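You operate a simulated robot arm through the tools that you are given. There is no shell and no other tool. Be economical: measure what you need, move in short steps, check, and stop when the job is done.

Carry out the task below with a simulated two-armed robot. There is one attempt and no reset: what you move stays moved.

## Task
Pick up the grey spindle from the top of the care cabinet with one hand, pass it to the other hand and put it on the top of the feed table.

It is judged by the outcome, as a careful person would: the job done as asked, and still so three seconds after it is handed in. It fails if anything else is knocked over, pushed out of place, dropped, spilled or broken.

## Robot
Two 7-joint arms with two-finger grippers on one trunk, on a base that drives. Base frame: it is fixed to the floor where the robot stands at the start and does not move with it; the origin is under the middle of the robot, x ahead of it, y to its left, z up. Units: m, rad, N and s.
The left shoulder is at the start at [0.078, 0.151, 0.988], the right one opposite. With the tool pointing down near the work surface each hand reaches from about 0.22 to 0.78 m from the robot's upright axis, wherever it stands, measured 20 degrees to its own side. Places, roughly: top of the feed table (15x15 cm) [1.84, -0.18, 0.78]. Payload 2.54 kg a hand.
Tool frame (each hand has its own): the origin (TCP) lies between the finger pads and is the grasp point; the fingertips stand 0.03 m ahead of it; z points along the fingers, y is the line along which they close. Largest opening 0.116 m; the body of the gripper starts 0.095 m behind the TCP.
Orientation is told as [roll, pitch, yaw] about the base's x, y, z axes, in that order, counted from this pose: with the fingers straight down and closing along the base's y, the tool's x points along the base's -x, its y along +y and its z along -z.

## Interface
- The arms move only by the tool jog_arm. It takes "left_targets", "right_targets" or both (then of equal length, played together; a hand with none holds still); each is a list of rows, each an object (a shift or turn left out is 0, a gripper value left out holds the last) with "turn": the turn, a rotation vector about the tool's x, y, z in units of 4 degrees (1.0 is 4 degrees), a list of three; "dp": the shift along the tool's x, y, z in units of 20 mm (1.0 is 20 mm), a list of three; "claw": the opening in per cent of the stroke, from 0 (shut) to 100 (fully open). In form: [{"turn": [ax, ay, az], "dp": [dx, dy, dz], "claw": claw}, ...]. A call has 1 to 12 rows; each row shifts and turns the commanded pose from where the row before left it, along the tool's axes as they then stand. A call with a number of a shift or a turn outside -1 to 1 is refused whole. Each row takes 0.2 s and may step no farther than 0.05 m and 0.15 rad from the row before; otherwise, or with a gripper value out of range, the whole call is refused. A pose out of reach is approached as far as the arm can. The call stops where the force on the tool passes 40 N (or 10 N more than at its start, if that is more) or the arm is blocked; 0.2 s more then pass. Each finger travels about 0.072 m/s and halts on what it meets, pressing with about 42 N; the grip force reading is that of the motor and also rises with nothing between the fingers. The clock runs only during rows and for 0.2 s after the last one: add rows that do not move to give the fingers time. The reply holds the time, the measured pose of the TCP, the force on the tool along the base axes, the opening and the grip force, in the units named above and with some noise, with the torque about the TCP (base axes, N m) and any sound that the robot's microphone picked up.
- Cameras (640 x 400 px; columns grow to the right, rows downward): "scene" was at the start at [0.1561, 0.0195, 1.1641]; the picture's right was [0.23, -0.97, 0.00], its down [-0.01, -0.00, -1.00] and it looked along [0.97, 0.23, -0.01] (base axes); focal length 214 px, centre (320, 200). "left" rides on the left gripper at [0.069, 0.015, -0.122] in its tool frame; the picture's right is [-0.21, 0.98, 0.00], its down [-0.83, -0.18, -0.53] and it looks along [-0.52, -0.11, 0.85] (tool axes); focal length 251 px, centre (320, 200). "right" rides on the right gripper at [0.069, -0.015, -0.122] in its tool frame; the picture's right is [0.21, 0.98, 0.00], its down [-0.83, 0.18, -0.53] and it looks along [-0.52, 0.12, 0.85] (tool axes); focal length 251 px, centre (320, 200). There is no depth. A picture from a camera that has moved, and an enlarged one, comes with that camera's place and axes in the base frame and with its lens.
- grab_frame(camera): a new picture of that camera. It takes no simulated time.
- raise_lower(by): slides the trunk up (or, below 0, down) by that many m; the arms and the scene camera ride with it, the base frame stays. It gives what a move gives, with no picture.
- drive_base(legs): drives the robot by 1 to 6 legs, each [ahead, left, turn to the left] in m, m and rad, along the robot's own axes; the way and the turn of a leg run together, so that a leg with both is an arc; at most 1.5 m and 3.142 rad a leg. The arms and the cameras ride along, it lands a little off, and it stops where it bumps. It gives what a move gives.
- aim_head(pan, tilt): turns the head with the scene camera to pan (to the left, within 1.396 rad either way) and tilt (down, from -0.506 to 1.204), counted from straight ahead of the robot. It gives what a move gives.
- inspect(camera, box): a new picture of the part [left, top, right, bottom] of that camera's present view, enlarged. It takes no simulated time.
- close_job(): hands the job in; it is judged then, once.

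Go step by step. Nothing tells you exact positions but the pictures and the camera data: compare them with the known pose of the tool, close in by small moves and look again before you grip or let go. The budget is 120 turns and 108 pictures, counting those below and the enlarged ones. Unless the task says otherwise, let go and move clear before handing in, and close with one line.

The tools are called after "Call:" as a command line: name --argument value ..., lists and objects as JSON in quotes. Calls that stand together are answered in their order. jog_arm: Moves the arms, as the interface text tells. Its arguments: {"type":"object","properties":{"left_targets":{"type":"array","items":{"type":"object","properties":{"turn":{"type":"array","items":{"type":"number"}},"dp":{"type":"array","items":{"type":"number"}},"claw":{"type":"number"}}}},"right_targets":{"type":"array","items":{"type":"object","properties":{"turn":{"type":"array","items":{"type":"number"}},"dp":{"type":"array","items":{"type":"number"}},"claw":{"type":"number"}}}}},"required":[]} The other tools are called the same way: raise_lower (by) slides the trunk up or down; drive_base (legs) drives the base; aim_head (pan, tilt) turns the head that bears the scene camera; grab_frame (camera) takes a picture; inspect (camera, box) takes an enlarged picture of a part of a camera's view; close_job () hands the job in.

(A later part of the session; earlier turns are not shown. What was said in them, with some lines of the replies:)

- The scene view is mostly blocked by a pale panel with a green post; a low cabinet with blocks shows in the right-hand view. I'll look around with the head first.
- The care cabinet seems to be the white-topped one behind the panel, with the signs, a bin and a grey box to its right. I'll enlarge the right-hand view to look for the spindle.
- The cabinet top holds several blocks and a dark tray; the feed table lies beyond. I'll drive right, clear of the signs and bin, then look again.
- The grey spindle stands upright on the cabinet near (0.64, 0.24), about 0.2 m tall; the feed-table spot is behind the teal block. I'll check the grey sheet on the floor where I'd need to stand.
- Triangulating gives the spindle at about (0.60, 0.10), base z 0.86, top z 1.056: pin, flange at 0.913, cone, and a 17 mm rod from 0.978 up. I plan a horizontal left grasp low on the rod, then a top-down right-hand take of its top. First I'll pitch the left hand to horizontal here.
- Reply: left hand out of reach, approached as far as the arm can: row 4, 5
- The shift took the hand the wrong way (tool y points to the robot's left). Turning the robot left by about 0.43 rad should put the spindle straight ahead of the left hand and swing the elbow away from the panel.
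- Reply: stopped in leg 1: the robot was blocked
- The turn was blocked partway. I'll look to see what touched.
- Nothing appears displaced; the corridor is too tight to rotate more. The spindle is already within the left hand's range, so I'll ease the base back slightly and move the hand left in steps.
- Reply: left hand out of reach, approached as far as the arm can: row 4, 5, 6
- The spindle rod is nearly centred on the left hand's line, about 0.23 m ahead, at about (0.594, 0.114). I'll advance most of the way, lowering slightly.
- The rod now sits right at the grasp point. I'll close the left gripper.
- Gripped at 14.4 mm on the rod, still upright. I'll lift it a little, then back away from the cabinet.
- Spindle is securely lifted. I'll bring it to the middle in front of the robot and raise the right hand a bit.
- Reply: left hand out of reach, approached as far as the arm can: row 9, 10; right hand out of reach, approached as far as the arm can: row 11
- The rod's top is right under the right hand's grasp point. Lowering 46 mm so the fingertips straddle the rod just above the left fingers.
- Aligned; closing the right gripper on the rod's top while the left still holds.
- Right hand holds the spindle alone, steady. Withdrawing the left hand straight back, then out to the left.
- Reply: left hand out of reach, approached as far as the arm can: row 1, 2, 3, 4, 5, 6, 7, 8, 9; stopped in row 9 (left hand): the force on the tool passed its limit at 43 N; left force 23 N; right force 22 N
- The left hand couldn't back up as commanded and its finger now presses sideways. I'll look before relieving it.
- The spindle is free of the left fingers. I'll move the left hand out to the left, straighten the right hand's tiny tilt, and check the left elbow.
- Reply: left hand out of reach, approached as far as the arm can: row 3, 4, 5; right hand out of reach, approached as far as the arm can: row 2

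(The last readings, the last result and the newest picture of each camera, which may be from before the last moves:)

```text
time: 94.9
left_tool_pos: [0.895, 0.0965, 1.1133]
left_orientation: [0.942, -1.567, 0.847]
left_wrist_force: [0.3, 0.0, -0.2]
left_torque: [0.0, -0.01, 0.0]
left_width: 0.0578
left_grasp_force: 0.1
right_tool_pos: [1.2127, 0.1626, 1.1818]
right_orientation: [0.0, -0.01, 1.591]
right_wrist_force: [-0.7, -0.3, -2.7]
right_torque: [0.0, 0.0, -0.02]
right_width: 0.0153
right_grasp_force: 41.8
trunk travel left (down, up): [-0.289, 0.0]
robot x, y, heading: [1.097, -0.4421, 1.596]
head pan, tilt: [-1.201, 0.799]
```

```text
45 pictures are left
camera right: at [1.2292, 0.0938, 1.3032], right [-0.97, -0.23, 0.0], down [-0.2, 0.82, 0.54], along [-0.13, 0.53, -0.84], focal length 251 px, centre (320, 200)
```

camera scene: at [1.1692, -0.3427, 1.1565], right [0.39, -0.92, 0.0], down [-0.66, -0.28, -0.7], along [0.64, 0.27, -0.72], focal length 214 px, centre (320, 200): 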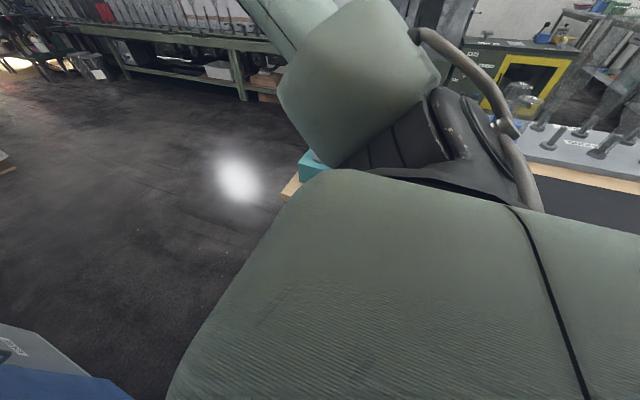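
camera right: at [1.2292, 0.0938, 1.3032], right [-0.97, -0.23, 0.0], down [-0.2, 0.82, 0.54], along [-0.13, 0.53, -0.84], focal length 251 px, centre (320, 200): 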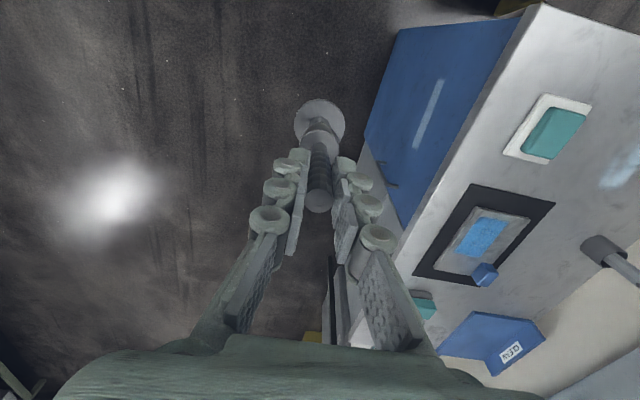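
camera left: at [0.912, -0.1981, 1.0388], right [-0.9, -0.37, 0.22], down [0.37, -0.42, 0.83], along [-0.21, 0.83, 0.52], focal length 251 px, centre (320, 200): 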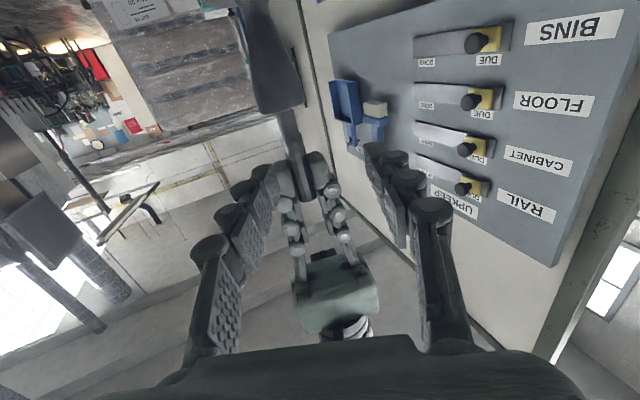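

The spindle hangs true in the right hand. From here the spot behind the teal rack is about 0.6 m from the right shoulder, so I'll swing the right hand east, north of the rack, yawing it as it goes.

Call:
jog_arm --right_targets '[{"dp": [0.316, -0.945, -0.1], "turn": [0, 0, 1]}, {"dp": [0.25, -0.965, -0.1], "turn": [0, 0, 1]}, {"dp": [0.182, -0.98, -0.1], "turn": [0, 0, 1]}, {"dp": [0.113, -0.99, -0.1], "turn": [0, 0, 1]}, {"dp": [0.044, -0.995, -0.1], "turn": [0, 0, 1]}, {"dp": [-0.026, -0.996, -0.1], "turn": [0, 0, 1]}, {"dp": [-0.095, -0.992, -0.1], "turn": [0, 0, 1]}, {"dp": [-0.164, -0.983, -0.1], "turn": [0, 0, 1]}, {"dp": [-0.232, -0.969, -0.1], "turn": [0, 0, 1]}, {"dp": [-0.3, -0.95, -0.1], "turn": [0, 0, 1]}, {"dp": [-0.364, -0.927, -0.1], "turn": [0, 0, 1]}, {"dp": [-0.429, -0.899, -0.1], "turn": [0, 0, 1]}]'

Call:
aim_head --pan -0.9 --tilt 0.4

Call:
grab_frame --camera "scene"

Call:
grab_frame --camera "right"

```text
time: 97.5
left_tool_pos: [0.8942, 0.0964, 1.1134]
left_orientation: [1.054, -1.565, 0.737]
left_wrist_force: [-0.1, 0.1, 0.6]
left_torque: [0.01, 0.04, 0.03]
left_width: 0.058
left_grasp_force: 0.0
right_tool_pos: [1.4409, 0.0907, 1.2043]
right_orientation: [0.009, -0.006, 0.75]
right_wrist_force: [-0.1, 0.1, -2.3]
right_torque: [0.01, 0.02, 0.0]
right_width: 0.015
right_grasp_force: 41.6
trunk travel left (down, up): [-0.289, 0.0]
robot x, y, heading: [1.0994, -0.4434, 1.591]
head pan, tilt: [-1.201, 0.799]
```

```text
time: 98.4
left_tool_pos: [0.8948, 0.0959, 1.1138]
left_orientation: [0.971, -1.567, 0.82]
left_wrist_force: [1.3, -0.2, -0.5]
left_torque: [0.0, 0.0, 0.01]
left_width: 0.0581
left_grasp_force: 0.0
right_tool_pos: [1.4412, 0.0924, 1.2042]
right_orientation: [0.009, -0.009, 0.752]
right_wrist_force: [-0.8, -0.4, -3.4]
right_torque: [0.01, -0.04, 0.0]
right_width: 0.0148
right_grasp_force: 40.8
trunk travel left (down, up): [-0.289, 0.0]
robot x, y, heading: [1.0951, -0.4421, 1.599]
head pan, tilt: [-0.901, 0.4]
```

```text
44 pictures are left
camera scene: at [1.1661, -0.3145, 1.1915], right [0.64, -0.77, 0.0], down [-0.3, -0.25, -0.92], along [0.71, 0.59, -0.39], focal length 214 px, centre (320, 200)
```

scene: 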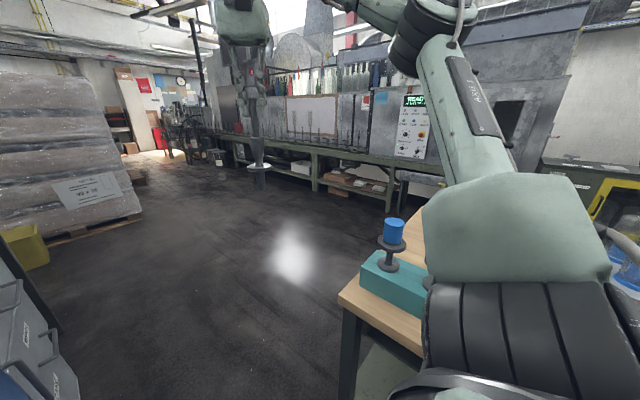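

```text
43 pictures are left
camera right: at [1.3998, 0.032, 1.3263], right [-0.82, 0.57, 0.01], down [0.48, 0.69, 0.54], along [0.3, 0.45, -0.84], focal length 251 px, centre (320, 200)
```

right: 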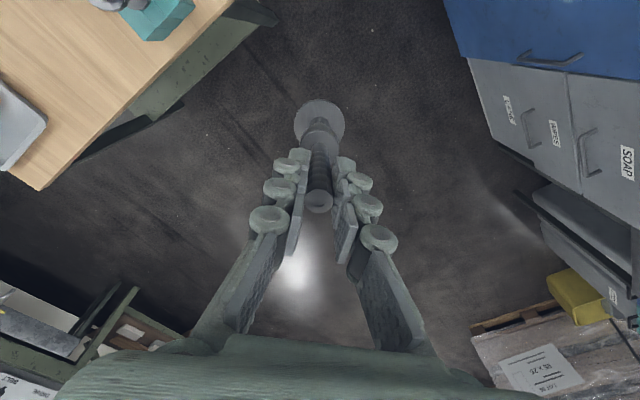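

Clear view of the table: north edge y ≈ -0.10, rack to x ≈ 1.65, tray from x ≈ 1.93. The free patch centre is about (1.79, -0.19); moving halfway there, high over the corner.

Call:
jog_arm --right_targets '[{"dp": [-0.134, -0.922, 0]}, {"dp": [-0.134, -0.922, 0]}, {"dp": [-0.134, -0.922, 0]}, {"dp": [-0.134, -0.922, 0]}, {"dp": [-0.134, -0.922, 0]}, {"dp": [-0.134, -0.922, 0]}, {"dp": [-0.134, -0.922, 0]}, {"dp": [-0.134, -0.922, 0]}, {"dp": [-0.134, -0.922, 0]}, {"dp": [-0.134, -0.922, 0]}, {"dp": [-0.134, -0.922, 0]}, {"dp": [-0.134, -0.922, 0]}]'

Call:
grab_frame --camera "scene"

Call:
grab_frame --camera "right"

```text
time: 101.0
left_tool_pos: [0.8946, 0.0967, 1.1136]
left_orientation: [1.004, -1.566, 0.786]
left_wrist_force: [0.2, 0.4, 0.1]
left_torque: [-0.03, 0.0, 0.01]
left_width: 0.058
left_grasp_force: 0.0
right_tool_pos: [1.599, 0.0144, 1.1699]
right_orientation: [0.011, -0.01, 0.752]
right_wrist_force: [-0.2, 0.1, -1.8]
right_torque: [0.01, 0.03, 0.0]
right_width: 0.0149
right_grasp_force: 40.8
right hand out of reach, approached as far as the arm can: row 8, 9, 10, 11, 12
trunk travel left (down, up): [-0.289, 0.0]
robot x, y, heading: [1.0952, -0.4399, 1.595]
head pan, tilt: [-0.901, 0.4]
```

```text
42 pictures are left
camera scene: at [1.1663, -0.3144, 1.1915], right [0.64, -0.77, 0.0], down [-0.3, -0.25, -0.92], along [0.71, 0.59, -0.39], focal length 214 px, centre (320, 200)
```

scene: 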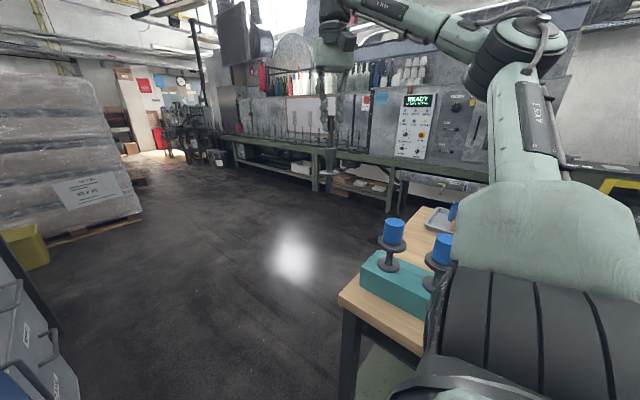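

```text
41 pictures are left
camera right: at [1.559, -0.0454, 1.2923], right [-0.82, 0.57, 0.01], down [0.48, 0.69, 0.54], along [0.3, 0.45, -0.84], focal length 251 px, centre (320, 200)
```

right: 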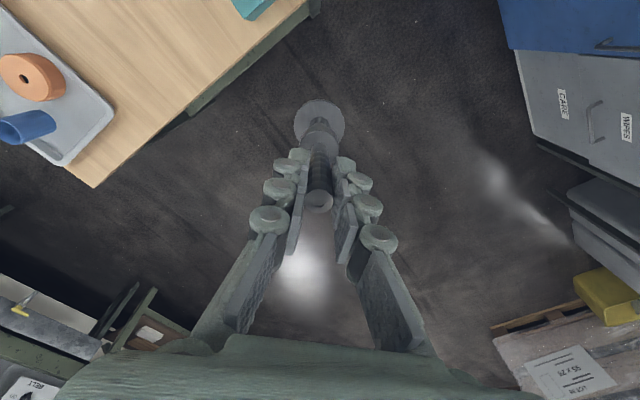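

The hand ran out of reach at that height, so I'll shift north, lower off the table's end, then go in low.

Call:
jog_arm --right_targets '[{"dp": [-0.5, 0.55, 0.8]}, {"dp": [-0.5, 0.55, 0.8]}, {"dp": [0, 0, 1]}, {"dp": [0, 0, 1]}, {"dp": [0, 0, 1]}, {"dp": [0, 0, 1]}, {"dp": [0, 0, 1]}, {"dp": [0, 0, 1]}, {"dp": [0, 0, 1]}]'

Call:
grab_frame --camera "scene"

Call:
grab_frame --camera "right"

```text
time: 103.0
left_tool_pos: [0.8941, 0.0967, 1.1136]
left_orientation: [0.999, -1.566, 0.793]
left_wrist_force: [-0.1, 0.8, 0.0]
left_torque: [0.01, -0.01, 0.0]
left_width: 0.0582
left_grasp_force: 0.1
right_tool_pos: [1.5964, 0.046, 0.998]
right_orientation: [0.01, -0.009, 0.751]
right_wrist_force: [0.5, -0.4, -2.9]
right_torque: [0.0, 0.03, 0.0]
right_width: 0.0151
right_grasp_force: 41.4
trunk travel left (down, up): [-0.289, 0.0]
robot x, y, heading: [1.0989, -0.4415, 1.597]
head pan, tilt: [-0.901, 0.4]
```

```text
40 pictures are left
camera scene: at [1.1663, -0.3144, 1.1915], right [0.64, -0.77, 0.0], down [-0.3, -0.25, -0.92], along [0.71, 0.59, -0.39], focal length 214 px, centre (320, 200)
```

scene: 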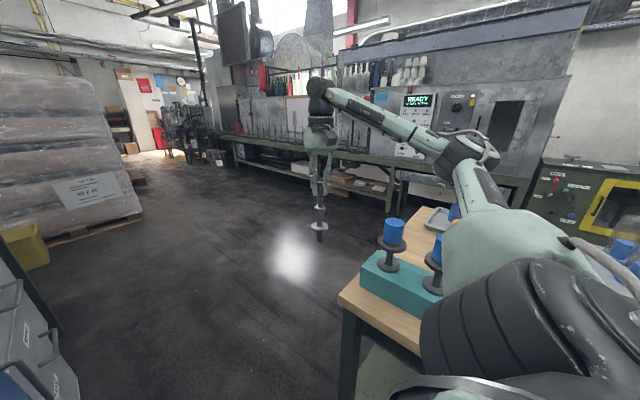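

```text
39 pictures are left
camera right: at [1.5564, -0.0131, 1.1212], right [-0.82, 0.57, 0.01], down [0.48, 0.69, 0.54], along [0.3, 0.45, -0.84], focal length 251 px, centre (320, 200)
```

right: 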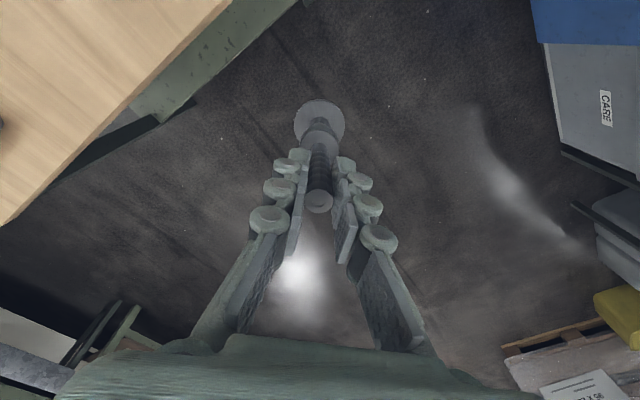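

Call:
jog_arm --right_targets '[{"dp": [-0.14, -0.93, -0.05]}, {"dp": [-0.14, -0.93, -0.05]}, {"dp": [-0.14, -0.93, -0.05]}, {"dp": [-0.1, -0.95, 0]}, {"dp": [0, -0.95, 0]}, {"dp": [0, -0.95, 0]}]'

Call:
grab_frame --camera "scene"

Call:
grab_frame --camera "right"

```text
time: 104.4
left_tool_pos: [0.8929, 0.0973, 1.1142]
left_orientation: [1.008, -1.564, 0.776]
left_wrist_force: [0.0, -0.1, 0.3]
left_torque: [0.01, -0.01, 0.0]
left_width: 0.058
left_grasp_force: 0.0
right_tool_pos: [1.6835, -0.018, 0.9983]
right_orientation: [0.011, -0.007, 0.753]
right_wrist_force: [0.6, 0.8, -3.6]
right_torque: [-0.05, 0.0, -0.02]
right_width: 0.015
right_grasp_force: 41.1
right hand out of reach, approached as far as the arm can: row 6
trunk travel left (down, up): [-0.289, 0.0]
robot x, y, heading: [1.0975, -0.4432, 1.596]
head pan, tilt: [-0.901, 0.4]
```

```text
38 pictures are left
camera scene: at [1.1664, -0.3143, 1.1915], right [0.64, -0.77, 0.0], down [-0.3, -0.25, -0.92], along [0.71, 0.59, -0.39], focal length 214 px, centre (320, 200)
```

scene: 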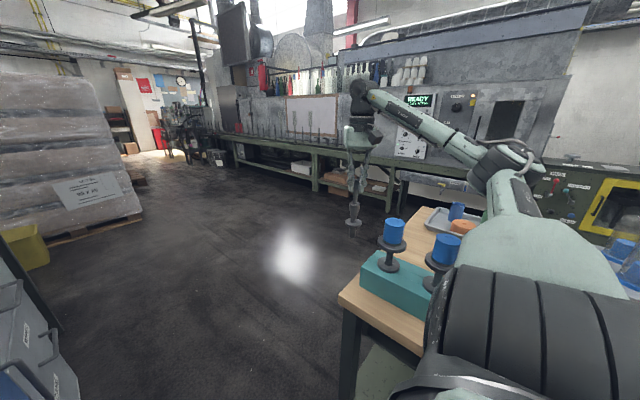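

```text
37 pictures are left
camera right: at [1.6438, -0.0767, 1.1204], right [-0.82, 0.57, 0.01], down [0.48, 0.69, 0.54], along [0.3, 0.45, -0.84], focal length 251 px, centre (320, 200)
```

right: 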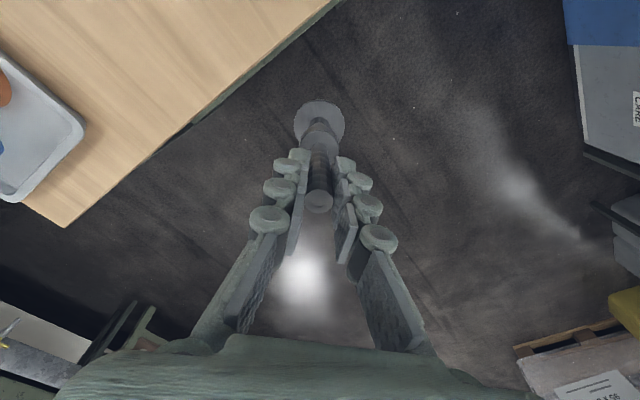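

Call:
aim_head --pan 0.3 --tilt 1.2

Call:
grab_frame --camera "scene"

Call:
aim_head --pan -0.7 --tilt 1.2

Call:
grab_frame --camera "scene"

```text
time: 105.8
left_tool_pos: [0.8949, 0.0975, 1.1142]
left_orientation: [0.992, -1.565, 0.797]
left_wrist_force: [-0.7, 0.4, 0.3]
left_torque: [0.01, 0.01, -0.02]
left_width: 0.0576
left_grasp_force: 0.1
right_tool_pos: [1.6841, -0.0177, 0.9977]
right_orientation: [0.01, -0.008, 0.752]
right_wrist_force: [-0.8, 0.4, -3.6]
right_torque: [-0.03, 0.04, 0.02]
right_width: 0.0154
right_grasp_force: 41.2
trunk travel left (down, up): [-0.289, 0.0]
robot x, y, heading: [1.094, -0.4424, 1.597]
head pan, tilt: [0.3, 1.201]
```

```text
36 pictures are left
camera scene: at [1.0772, -0.3209, 1.1288], right [0.95, 0.32, 0.0], down [0.3, -0.88, -0.36], along [-0.12, 0.34, -0.93], focal length 214 px, centre (320, 200)
```

scene: 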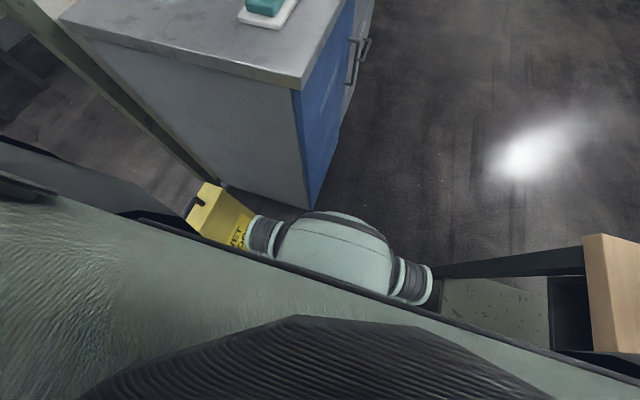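

```text
time: 107.1
left_tool_pos: [0.8946, 0.0974, 1.1147]
left_orientation: [1.0, -1.566, 0.79]
left_wrist_force: [0.3, 0.4, -0.3]
left_torque: [0.02, -0.03, 0.02]
left_width: 0.0583
left_grasp_force: 0.0
right_tool_pos: [1.6845, -0.017, 0.9991]
right_orientation: [0.01, -0.008, 0.754]
right_wrist_force: [-0.4, 0.4, -2.3]
right_torque: [-0.02, -0.03, 0.02]
right_width: 0.0148
right_grasp_force: 41.3
trunk travel left (down, up): [-0.289, 0.0]
robot x, y, heading: [1.098, -0.4398, 1.599]
head pan, tilt: [-0.7, 1.201]
```

```text
35 pictures are left
camera scene: at [1.1299, -0.3302, 1.1287], right [0.78, -0.62, 0.0], down [-0.58, -0.73, -0.36], along [0.23, 0.28, -0.93], focal length 214 px, centre (320, 200)
```

scene: 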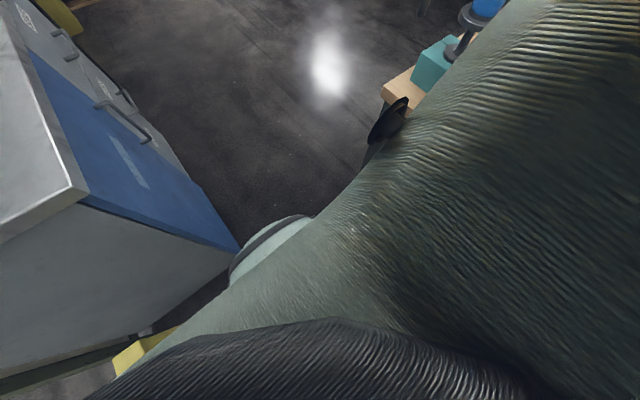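

Reach is short on this diagonal, but the patch is nearer the shoulder if I swing south. Moving to about (1.75, -0.19), staying clear of the rack, and taking out the small tilt.

Call:
jog_arm --right_targets '[{"dp": [0.33, -0.915, -0.1], "turn": [0.03, 0.19, 0]}, {"dp": [0.33, -0.915, -0.1]}, {"dp": [0.33, -0.915, -0.1]}, {"dp": [0.33, -0.915, 0]}, {"dp": [0.33, -0.915, 0]}]'

Call:
aim_head --pan -0.9 --tilt 0.4

Call:
grab_frame --camera "scene"

Call:
grab_frame --camera "right"

```text
time: 108.3
left_tool_pos: [0.893, 0.0962, 1.1145]
left_orientation: [1.025, -1.564, 0.764]
left_wrist_force: [0.6, 0.7, 0.0]
left_torque: [0.01, 0.01, 0.03]
left_width: 0.0581
left_grasp_force: 0.1
right_tool_pos: [1.736, -0.0279, 0.9939]
right_orientation: [0.009, 0.005, 0.753]
right_wrist_force: [0.0, 0.3, -2.8]
right_torque: [-0.01, 0.02, 0.05]
right_width: 0.0151
right_grasp_force: 41.5
right hand out of reach, approached as far as the arm can: row 1, 2, 3, 4, 5
trunk travel left (down, up): [-0.289, 0.0]
robot x, y, heading: [1.0933, -0.4406, 1.598]
head pan, tilt: [-0.7, 1.201]
```

```text
time: 109.4
left_tool_pos: [0.8934, 0.0963, 1.1138]
left_orientation: [1.0, -1.566, 0.789]
left_wrist_force: [-0.3, 0.3, 0.3]
left_torque: [-0.01, 0.02, 0.02]
left_width: 0.0579
left_grasp_force: 0.0
right_tool_pos: [1.7362, -0.0273, 0.9946]
right_orientation: [0.01, 0.006, 0.753]
right_wrist_force: [0.8, 0.2, -2.5]
right_torque: [0.0, 0.01, -0.01]
right_width: 0.0151
right_grasp_force: 40.8
trunk travel left (down, up): [-0.289, 0.0]
robot x, y, heading: [1.0928, -0.4399, 1.599]
head pan, tilt: [-0.901, 0.4]
```

```text
34 pictures are left
camera scene: at [1.1661, -0.3145, 1.1915], right [0.64, -0.77, 0.0], down [-0.3, -0.25, -0.92], along [0.71, 0.59, -0.39], focal length 214 px, centre (320, 200)
```

scene: 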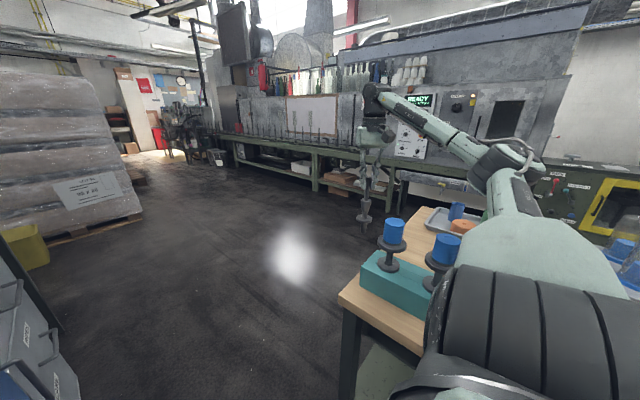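

```text
33 pictures are left
camera right: at [1.6969, -0.085, 1.118], right [-0.82, 0.57, 0.01], down [0.48, 0.7, 0.53], along [0.29, 0.44, -0.85], focal length 251 px, centre (320, 200)
```

right: 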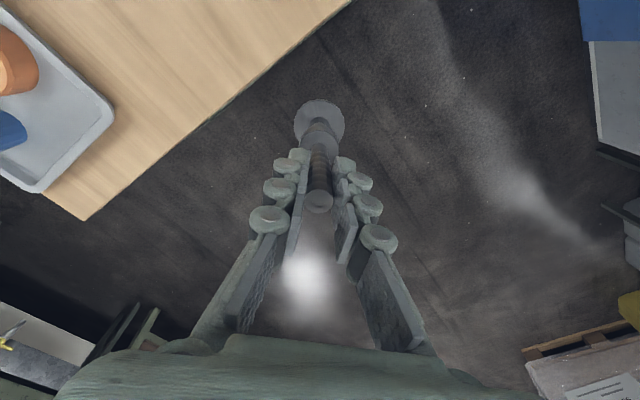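

Call:
jog_arm --right_targets '[{"dp": [-0.6, 0.7, 0]}, {"dp": [-0.6, 0.7, 0]}, {"dp": [-0.6, 0.7, 0]}, {"turn": [0, 0, 1]}, {"turn": [0, 0, 1]}, {"turn": [0, 0, 1]}, {"turn": [0, 0, 1]}, {}]'

```text
time: 111.2
left_tool_pos: [0.8945, 0.0971, 1.1137]
left_orientation: [0.998, -1.565, 0.794]
left_wrist_force: [-0.4, 0.7, -0.1]
left_torque: [0.01, -0.02, -0.02]
left_width: 0.0579
left_grasp_force: 0.0
right_tool_pos: [1.7342, 0.0271, 0.9931]
right_orientation: [0.005, 0.007, 0.471]
right_wrist_force: [-0.9, -0.2, -3.1]
right_torque: [-0.02, 0.0, 0.01]
right_width: 0.0153
right_grasp_force: 41.3
trunk travel left (down, up): [-0.289, 0.0]
robot x, y, heading: [1.0956, -0.4422, 1.592]
head pan, tilt: [-0.901, 0.4]
```

Call:
jog_arm --right_targets '[{"dp": [0.4, -0.93, -0.1]}, {"dp": [0.4, -0.93, -0.1]}, {"dp": [0.4, -0.93, 0]}, {"dp": [0.4, -0.93, 0]}]'

```text
time: 112.2
left_tool_pos: [0.8944, 0.0971, 1.1139]
left_orientation: [0.996, -1.566, 0.79]
left_wrist_force: [0.8, 0.2, 0.4]
left_torque: [0.0, 0.04, 0.01]
left_width: 0.058
left_grasp_force: 0.0
right_tool_pos: [1.7452, -0.0286, 0.9932]
right_orientation: [0.005, 0.009, 0.474]
right_wrist_force: [0.1, 0.3, -2.4]
right_torque: [-0.02, 0.04, 0.0]
right_width: 0.0151
right_grasp_force: 41.5
right hand out of reach, approached as far as the arm can: row 3, 4
trunk travel left (down, up): [-0.289, 0.0]
robot x, y, heading: [1.0966, -0.4426, 1.597]
head pan, tilt: [-0.901, 0.4]
```

The right arm hits a rotation limit southward, so the base should shift slightly right and turn right a little; that arc carries the spindle over the free patch. First I'll retract the excess command, then shift 4 cm.

Call:
jog_arm --right_targets '[{"dp": [-0.3, 0.58, -0.1]}, {"dp": [-0.3, 0.58, -0.1]}]'

Call:
drive_base --legs '[[0, -0.045, 0]]'

Call:
drive_base --legs '[[0, 0, -0.1]]'

Call:
grab_frame --camera "scene"

Call:
grab_frame --camera "right"

```text
time: 112.8
left_tool_pos: [0.8934, 0.0976, 1.112]
left_orientation: [0.957, -1.565, 0.831]
left_wrist_force: [-0.5, 0.0, -0.1]
left_torque: [0.01, -0.01, -0.03]
left_width: 0.058
left_grasp_force: 0.1
right_tool_pos: [1.7438, -0.0023, 0.9975]
right_orientation: [0.006, 0.009, 0.472]
right_wrist_force: [0.2, 0.0, -3.4]
right_torque: [-0.02, 0.01, 0.02]
right_width: 0.0153
right_grasp_force: 40.9
trunk travel left (down, up): [-0.289, 0.0]
robot x, y, heading: [1.0979, -0.4402, 1.595]
head pan, tilt: [-0.901, 0.4]
```

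```text
time: 113.9
left_tool_pos: [0.9399, 0.0981, 1.1136]
left_orientation: [1.06, -1.565, 0.731]
left_wrist_force: [-0.5, 0.2, 0.4]
left_torque: [-0.01, 0.01, 0.0]
left_width: 0.0578
left_grasp_force: 0.1
right_tool_pos: [1.7898, -0.0016, 0.9988]
right_orientation: [0.007, 0.006, 0.474]
right_wrist_force: [0.2, -0.2, -2.8]
right_torque: [0.01, 0.01, -0.01]
right_width: 0.0151
right_grasp_force: 41.0
trunk travel left (down, up): [-0.289, 0.0]
robot x, y, heading: [1.1431, -0.4418, 1.604]
head pan, tilt: [-0.901, 0.4]
```

```text
time: 114.8
left_tool_pos: [0.994, 0.1156, 1.1143]
left_orientation: [1.07, -1.566, 0.623]
left_wrist_force: [0.2, -0.1, 0.4]
left_torque: [-0.04, 0.04, 0.0]
left_width: 0.0582
left_grasp_force: 0.1
right_tool_pos: [1.8298, -0.0699, 0.999]
right_orientation: [0.007, 0.006, 0.373]
right_wrist_force: [1.0, -0.6, -3.2]
right_torque: [0.03, 0.01, -0.01]
right_width: 0.015
right_grasp_force: 41.1
trunk travel left (down, up): [-0.289, 0.0]
robot x, y, heading: [1.1405, -0.4365, 1.498]
head pan, tilt: [-0.901, 0.4]
```

```text
32 pictures are left
camera scene: at [1.2235, -0.321, 1.1915], right [0.56, -0.83, 0.0], down [-0.32, -0.22, -0.92], along [0.76, 0.52, -0.39], focal length 214 px, centre (320, 200)
```

scene: 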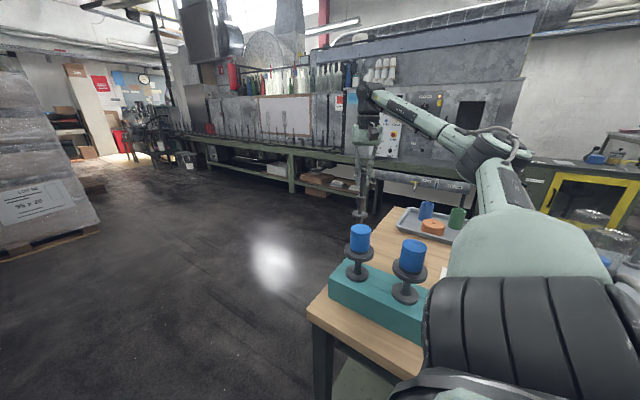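

```text
31 pictures are left
camera right: at [1.7726, -0.1086, 1.1222], right [-0.56, 0.83, 0.01], down [0.71, 0.47, 0.53], along [0.44, 0.3, -0.85], focal length 251 px, centre (320, 200)
```

right: 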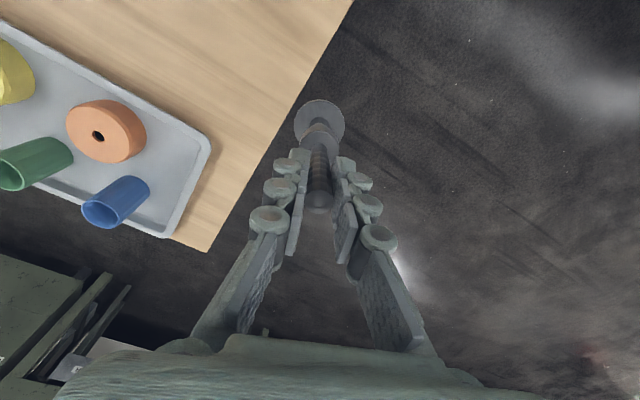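

Going well. I'll pull the hand in 4 cm, then turn the rest in two small steps to carry the spindle over the patch at about (1.84, -0.19).

Call:
jog_arm --right_targets '[{"dp": [0.7, 0, 0]}, {"dp": [0.7, 0, 0]}, {"dp": [0.6, 0, 0]}]'

Call:
drive_base --legs '[[0, 0, -0.08]]'

Call:
drive_base --legs '[[0, 0, -0.07]]'

Call:
grab_frame --camera "scene"

Call:
grab_frame --camera "right"

```text
time: 115.6
left_tool_pos: [0.9931, 0.1149, 1.1137]
left_orientation: [1.011, -1.565, 0.68]
left_wrist_force: [-0.8, -0.8, 0.4]
left_torque: [0.0, 0.05, 0.0]
left_width: 0.058
left_grasp_force: 0.1
right_tool_pos: [1.7929, -0.0822, 0.9981]
right_orientation: [0.007, 0.008, 0.375]
right_wrist_force: [-0.7, -0.2, -2.6]
right_torque: [-0.03, -0.03, -0.01]
right_width: 0.015
right_grasp_force: 40.6
trunk travel left (down, up): [-0.289, 0.0]
robot x, y, heading: [1.1426, -0.4376, 1.494]
head pan, tilt: [-0.901, 0.4]
```

```text
time: 116.5
left_tool_pos: [1.0375, 0.1251, 1.1136]
left_orientation: [1.073, -1.565, 0.538]
left_wrist_force: [-0.5, -0.7, -0.6]
left_torque: [-0.04, -0.01, 0.01]
left_width: 0.0579
left_grasp_force: 0.2
right_tool_pos: [1.8181, -0.1355, 0.9996]
right_orientation: [0.006, 0.007, 0.295]
right_wrist_force: [0.5, -0.4, -3.6]
right_torque: [0.0, 0.0, 0.01]
right_width: 0.015
right_grasp_force: 41.3
trunk travel left (down, up): [-0.289, 0.0]
robot x, y, heading: [1.1386, -0.438, 1.415]
head pan, tilt: [-0.901, 0.4]
```

```text
time: 117.4
left_tool_pos: [1.0781, 0.1304, 1.1145]
left_orientation: [1.085, -1.565, 0.457]
left_wrist_force: [0.6, -0.9, 0.6]
left_torque: [-0.01, -0.02, -0.01]
left_width: 0.058
left_grasp_force: 0.1
right_tool_pos: [1.8391, -0.1848, 0.999]
right_orientation: [0.009, 0.006, 0.224]
right_wrist_force: [0.8, 0.1, -3.7]
right_torque: [0.01, -0.02, 0.02]
right_width: 0.0151
right_grasp_force: 40.9
trunk travel left (down, up): [-0.289, 0.0]
robot x, y, heading: [1.1363, -0.4402, 1.344]
head pan, tilt: [-0.901, 0.4]
```

```text
30 pictures are left
camera scene: at [1.2403, -0.3345, 1.1915], right [0.43, -0.9, 0.0], down [-0.35, -0.17, -0.92], along [0.83, 0.4, -0.39], focal length 214 px, centre (320, 200)
```

scene: 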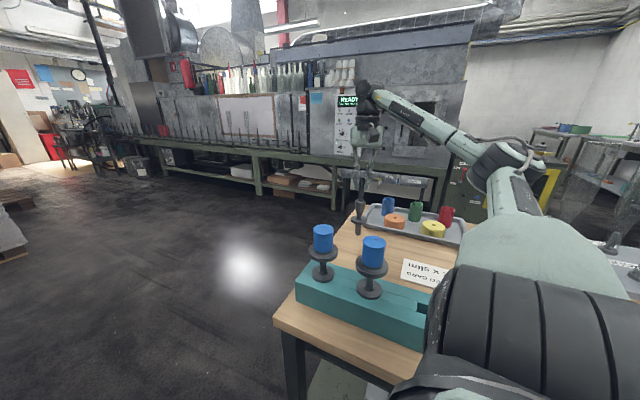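

```text
29 pictures are left
camera right: at [1.7757, -0.214, 1.1223], right [-0.43, 0.9, 0.01], down [0.77, 0.36, 0.53], along [0.48, 0.23, -0.85], focal length 251 px, centre (320, 200)
```

right: 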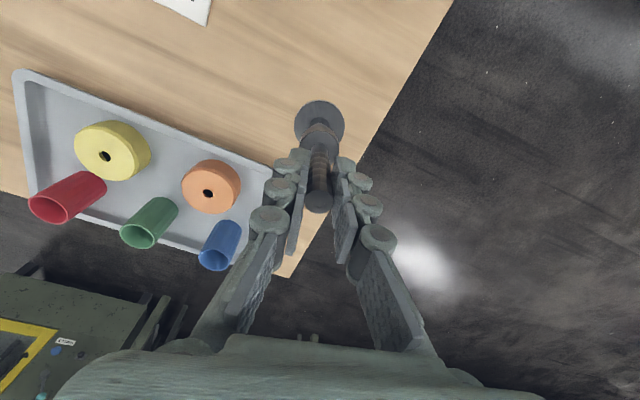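

Spindle is over the free patch at (1.84, -0.185), clear of tray and rack. I'll trim position and tilt and lower gently.

Call:
jog_arm --right_targets '[{"dp": [0.5, 0, 0], "turn": [0.14, -0.05, 0]}, {"dp": [0.4, 0, 0]}, {"dp": [0, 0, 0.3]}, {"dp": [0, 0, 0.3]}, {"dp": [0, 0, 0.2]}, {"dp": [0, 0, 0.2]}]'

Call:
inspect --camera "scene" --box '[280, 120, 460, 280]'

Call:
grab_frame --camera "right"

```text
time: 118.8
left_tool_pos: [1.0782, 0.1309, 1.1142]
left_orientation: [1.028, -1.566, 0.513]
left_wrist_force: [0.2, -0.9, 1.0]
left_torque: [-0.02, 0.0, -0.04]
left_width: 0.0579
left_grasp_force: 0.0
right_tool_pos: [1.824, -0.1791, 0.9773]
right_orientation: [-0.003, 0.005, 0.224]
right_wrist_force: [-0.6, -0.2, -2.2]
right_torque: [0.01, 0.05, -0.01]
right_width: 0.015
right_grasp_force: 41.3
right hand out of reach, approached as far as the arm can: row 1, 2
trunk travel left (down, up): [-0.289, 0.0]
robot x, y, heading: [1.1402, -0.4388, 1.342]
head pan, tilt: [-0.901, 0.4]
```

```text
2.50 times, centred on (370, 200) of scene
camera zoom: at [1.2401, -0.3344, 1.1916], right [0.43, -0.9, 0.0], down [-0.35, -0.17, -0.92], along [0.83, 0.4, -0.39], focal length 536 px, centre (195, 200)
```

zoom: 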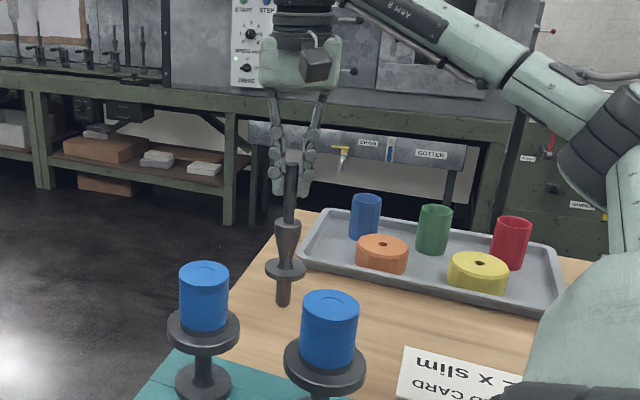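

```text
27 pictures are left
camera right: at [1.7606, -0.208, 1.1004], right [-0.43, 0.9, 0.0], down [0.77, 0.36, 0.53], along [0.48, 0.22, -0.85], focal length 251 px, centre (320, 200)
```

right: 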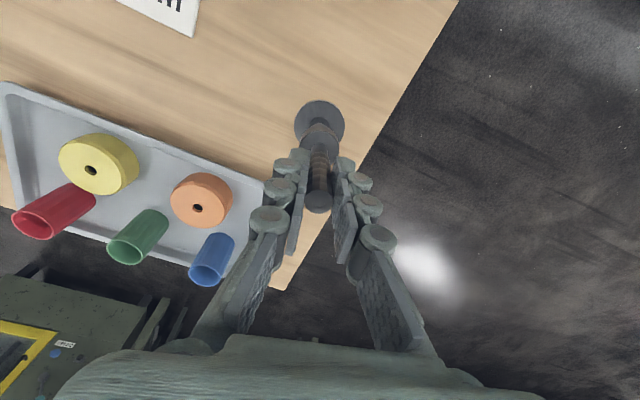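

Call:
jog_arm --right_targets '[{"dp": [0, 0, 0.15]}, {"dp": [0, 0, 0.15]}, {"dp": [0, 0, 0.1]}]'

Call:
jog_arm --right_targets '[{"dp": [0, 0, 0.1]}, {"dp": [0, 0, 0.05]}]'

```text
time: 119.6
left_tool_pos: [1.0772, 0.1308, 1.1136]
left_orientation: [1.025, -1.565, 0.516]
left_wrist_force: [-0.5, 0.5, 0.2]
left_torque: [-0.03, 0.01, 0.02]
left_width: 0.0581
left_grasp_force: 0.1
right_tool_pos: [1.8256, -0.1786, 0.9697]
right_orientation: [-0.004, 0.003, 0.225]
right_wrist_force: [-0.2, -0.4, -1.8]
right_torque: [-0.02, 0.0, -0.03]
right_width: 0.0147
right_grasp_force: 41.1
trunk travel left (down, up): [-0.289, 0.0]
robot x, y, heading: [1.1383, -0.4398, 1.349]
head pan, tilt: [-0.901, 0.4]
```

```text
time: 120.2
left_tool_pos: [1.0757, 0.1302, 1.1141]
left_orientation: [0.996, -1.568, 0.546]
left_wrist_force: [0.1, -1.0, -0.4]
left_torque: [-0.02, -0.02, -0.01]
left_width: 0.0579
left_grasp_force: 0.1
right_tool_pos: [1.825, -0.1797, 0.9671]
right_orientation: [-0.001, 0.0, 0.225]
right_wrist_force: [-0.3, -1.8, 7.0]
right_torque: [-0.16, -0.04, 0.0]
right_width: 0.0149
right_grasp_force: 40.8
trunk travel left (down, up): [-0.289, 0.0]
robot x, y, heading: [1.1399, -0.4389, 1.346]
head pan, tilt: [-0.901, 0.4]
```

Contact: the reading rose from about -2 to +7 N at TCP z 0.967. Checking it's upright before release.

Call:
inspect --camera "scene" --box '[320, 160, 420, 260]'

Call:
inspect --camera "right" --box '[220, 60, 420, 260]'

```text
4.00 times, centred on (370, 210) of scene
camera zoom: at [1.2391, -0.3349, 1.1919], right [0.43, -0.9, 0.0], down [-0.35, -0.17, -0.92], along [0.83, 0.4, -0.39], focal length 858 px, centre (120, 160)
```

zoom: 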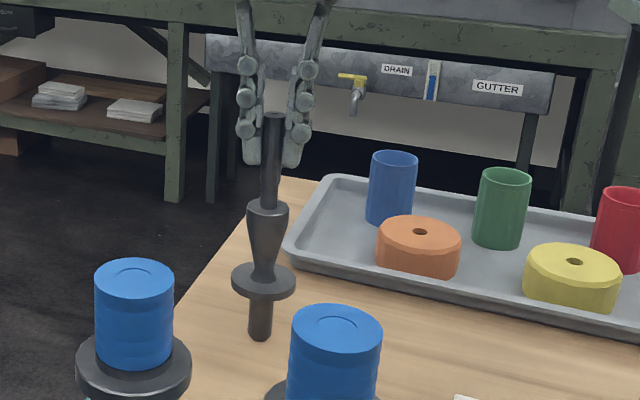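

```text
2.00 times, centred on (320, 160) of right
camera zoom: at [1.7602, -0.2083, 1.0913], right [-0.43, 0.9, 0.0], down [0.77, 0.36, 0.53], along [0.48, 0.23, -0.85], focal length 503 px, centre (320, 280)
```

zoom: 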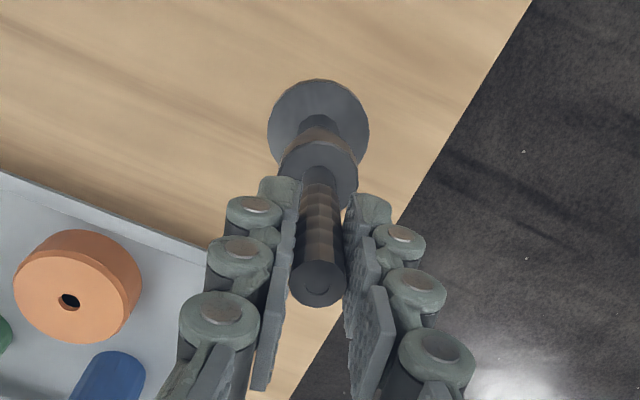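

Upright within a degree. Releasing.

Call:
jog_arm --right_targets '[{"claw": 60}, {"claw": 60}, {"claw": 60}, {"claw": 60}, {"claw": 60}]'

Call:
inspect --camera "scene" --box '[320, 160, 420, 260]'

Call:
grab_frame --camera "right"

```text
time: 121.4
left_tool_pos: [1.0767, 0.1317, 1.1139]
left_orientation: [1.011, -1.565, 0.532]
left_wrist_force: [-0.1, 0.5, 0.0]
left_torque: [-0.02, 0.02, 0.01]
left_width: 0.0578
left_grasp_force: 0.1
right_tool_pos: [1.824, -0.1793, 0.9666]
right_orientation: [-0.003, 0.003, 0.224]
right_wrist_force: [-0.8, 1.0, -0.7]
right_torque: [0.05, 0.0, 0.04]
right_width: 0.0696
right_grasp_force: 0.0
trunk travel left (down, up): [-0.289, 0.0]
robot x, y, heading: [1.1393, -0.4388, 1.348]
head pan, tilt: [-0.901, 0.4]
```

```text
4.00 times, centred on (370, 210) of scene
camera zoom: at [1.2398, -0.3345, 1.1916], right [0.43, -0.9, 0.0], down [-0.35, -0.17, -0.92], along [0.83, 0.4, -0.39], focal length 858 px, centre (120, 160)
```

zoom: 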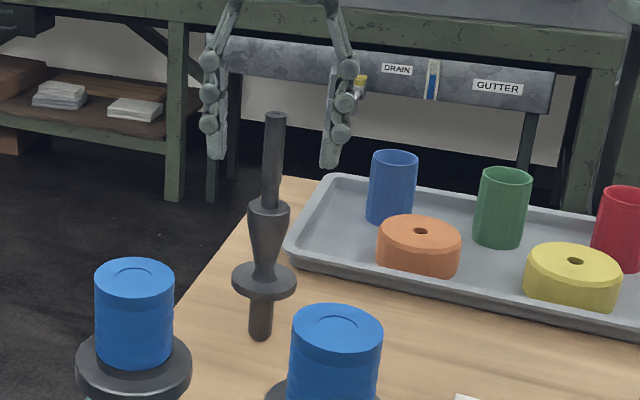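

```text
23 pictures are left
camera right: at [1.761, -0.208, 1.09], right [-0.43, 0.9, 0.0], down [0.77, 0.36, 0.53], along [0.48, 0.22, -0.85], focal length 251 px, centre (320, 200)
```

right: 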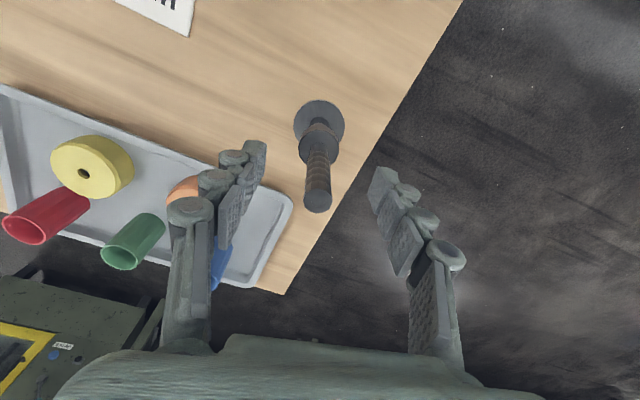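

It stands on its own. Raising the hand straight up, clear of the rod.

Call:
jog_arm --right_targets '[{"dp": [0, 0, -0.6]}, {"dp": [0, 0, -0.7]}, {"dp": [0, 0, -0.7]}, {"dp": [0, 0, -0.8]}]'

Call:
grab_frame --camera "right"

Call:
inspect --camera "scene" --box '[280, 100, 460, 280]'

```text
time: 122.4
left_tool_pos: [1.0769, 0.1307, 1.114]
left_orientation: [0.986, -1.568, 0.553]
left_wrist_force: [-0.7, -0.3, -0.1]
left_torque: [-0.01, -0.02, 0.02]
left_width: 0.0581
left_grasp_force: 0.1
right_tool_pos: [1.8241, -0.1755, 1.0223]
right_orientation: [-0.004, 0.005, 0.222]
right_wrist_force: [0.5, 0.2, 0.4]
right_torque: [0.0, 0.03, 0.0]
right_width: 0.0697
right_grasp_force: 0.0
right hand out of reach, approached as far as the arm can: row 4
trunk travel left (down, up): [-0.289, 0.0]
robot x, y, heading: [1.1415, -0.4418, 1.348]
head pan, tilt: [-0.901, 0.4]
```

```text
22 pictures are left
camera right: at [1.7614, -0.2044, 1.1471], right [-0.43, 0.9, 0.0], down [0.77, 0.36, 0.53], along [0.48, 0.22, -0.85], focal length 251 px, centre (320, 200)
```

right: 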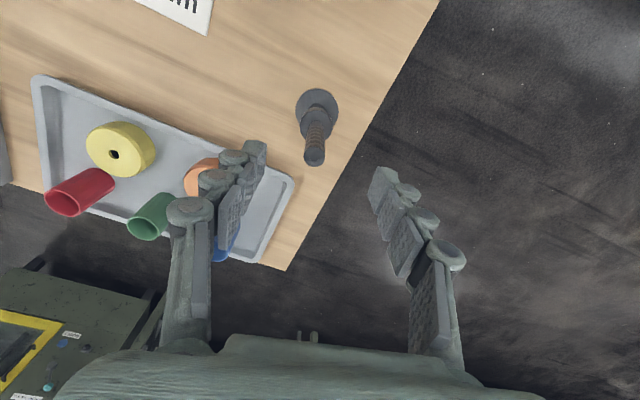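

```text
2.22 times, centred on (370, 190) of scene
camera zoom: at [1.2395, -0.3345, 1.1916], right [0.43, -0.9, 0.0], down [-0.35, -0.17, -0.92], along [0.83, 0.4, -0.39], focal length 477 px, centre (209, 222)
```

zoom: 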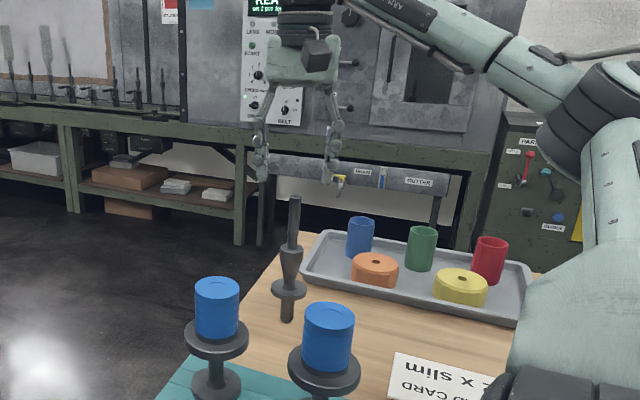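

Fingertips are above the rod now. Backing off slightly and then swinging north, clear of everything.

Call:
jog_arm --right_targets '[{"dp": [0.8, 0.0, -0.3]}, {"dp": [0.8, 0, -0.3]}, {"dp": [0.8, 0.3, -0.3]}, {"dp": [0.5, 0.9, -0.3]}, {"dp": [0, 1, -0.3]}, {"dp": [0, 1, -0.3]}, {"dp": [0, 1, 0]}, {"dp": [0, 1, 0]}, {"dp": [0, 1, 0]}, {"dp": [0, 1, 0]}]'

Call:
grab_frame --camera "scene"

Call:
inspect --camera "scene" --box '[280, 160, 460, 340]'

```text
time: 124.6
left_tool_pos: [1.077, 0.132, 1.1135]
left_orientation: [0.924, -1.565, 0.616]
left_wrist_force: [-0.4, 0.3, 1.0]
left_torque: [0.0, 0.0, -0.03]
left_width: 0.058
left_grasp_force: 0.1
right_tool_pos: [1.7445, -0.0268, 1.0553]
right_orientation: [-0.002, 0.004, 0.223]
right_wrist_force: [-0.3, 0.4, 0.0]
right_torque: [-0.02, 0.04, -0.01]
right_width: 0.0697
right_grasp_force: 0.0
right hand out of reach, approached as far as the arm can: row 1, 2, 3
trunk travel left (down, up): [-0.289, 0.0]
robot x, y, heading: [1.1395, -0.4385, 1.347]
head pan, tilt: [-0.901, 0.4]
```

```text
20 pictures are left
camera scene: at [1.2397, -0.3341, 1.1916], right [0.43, -0.9, 0.0], down [-0.35, -0.17, -0.92], along [0.83, 0.4, -0.39], focal length 214 px, centre (320, 200)
```

scene: 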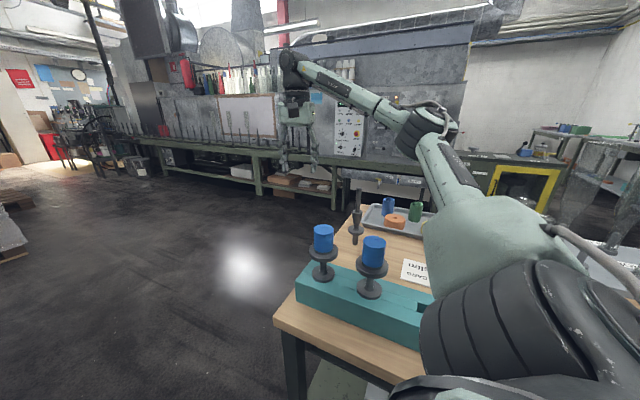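

```text
2.22 times, centred on (370, 250) of scene
camera zoom: at [1.2397, -0.3341, 1.1916], right [0.43, -0.9, 0.0], down [-0.35, -0.17, -0.92], along [0.83, 0.4, -0.39], focal length 477 px, centre (209, 89)
```

zoom: 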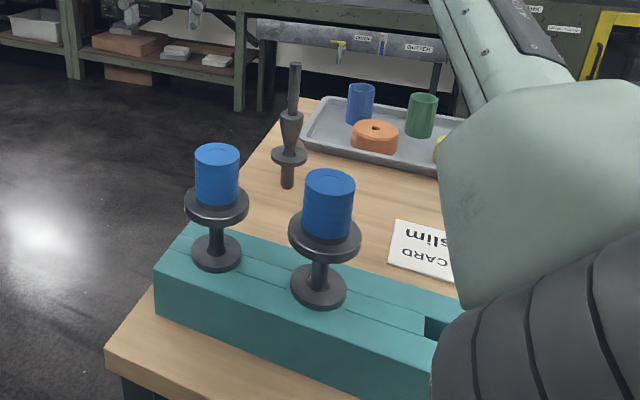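

The spindle stands upright on the feed table with the hand clear. A last glance to confirm the signs are still standing.

Call:
aim_head --pan 1.1 --tilt 0.9

Call:
grab_frame --camera "scene"

```text
time: 126.5
left_tool_pos: [1.0766, 0.1307, 1.1136]
left_orientation: [1.007, -1.564, 0.533]
left_wrist_force: [-0.9, 0.7, 0.3]
left_torque: [-0.01, -0.02, 0.03]
left_width: 0.058
left_grasp_force: 0.1
right_tool_pos: [1.7448, -0.0269, 1.0557]
right_orientation: [-0.004, 0.004, 0.222]
right_wrist_force: [0.6, -0.5, 0.0]
right_torque: [-0.05, -0.02, -0.03]
right_width: 0.0697
right_grasp_force: 0.0
trunk travel left (down, up): [-0.289, 0.0]
robot x, y, heading: [1.1423, -0.4376, 1.347]
head pan, tilt: [1.1, 0.901]
```

```text
18 pictures are left
camera scene: at [1.0983, -0.3262, 1.1486], right [0.64, 0.77, 0.0], down [0.6, -0.5, -0.62], along [-0.48, 0.4, -0.78], focal length 214 px, centre (320, 200)
```

scene: 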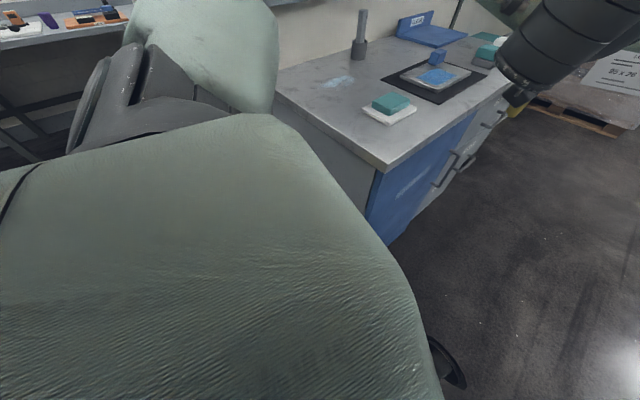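

The other things on the cabinet are as they were, and the spindle stands on the feed table with both hands clear. My own body hides the signs in this view; the sign nearest the robot was upright when I last saw it, and the final turns weren't blocked. Handing in.

Call:
close_job

```text
The job is handed in.
```

I picked up the grey spindle with the left hand, passed it to the right, and set it upright on the feed table at about (1.82, -0.18), with both hands now clear. One turn of the base was blocked along the way and I saw nothing shifted, but I couldn't see the floor signs in the last picture to confirm they are still in place.
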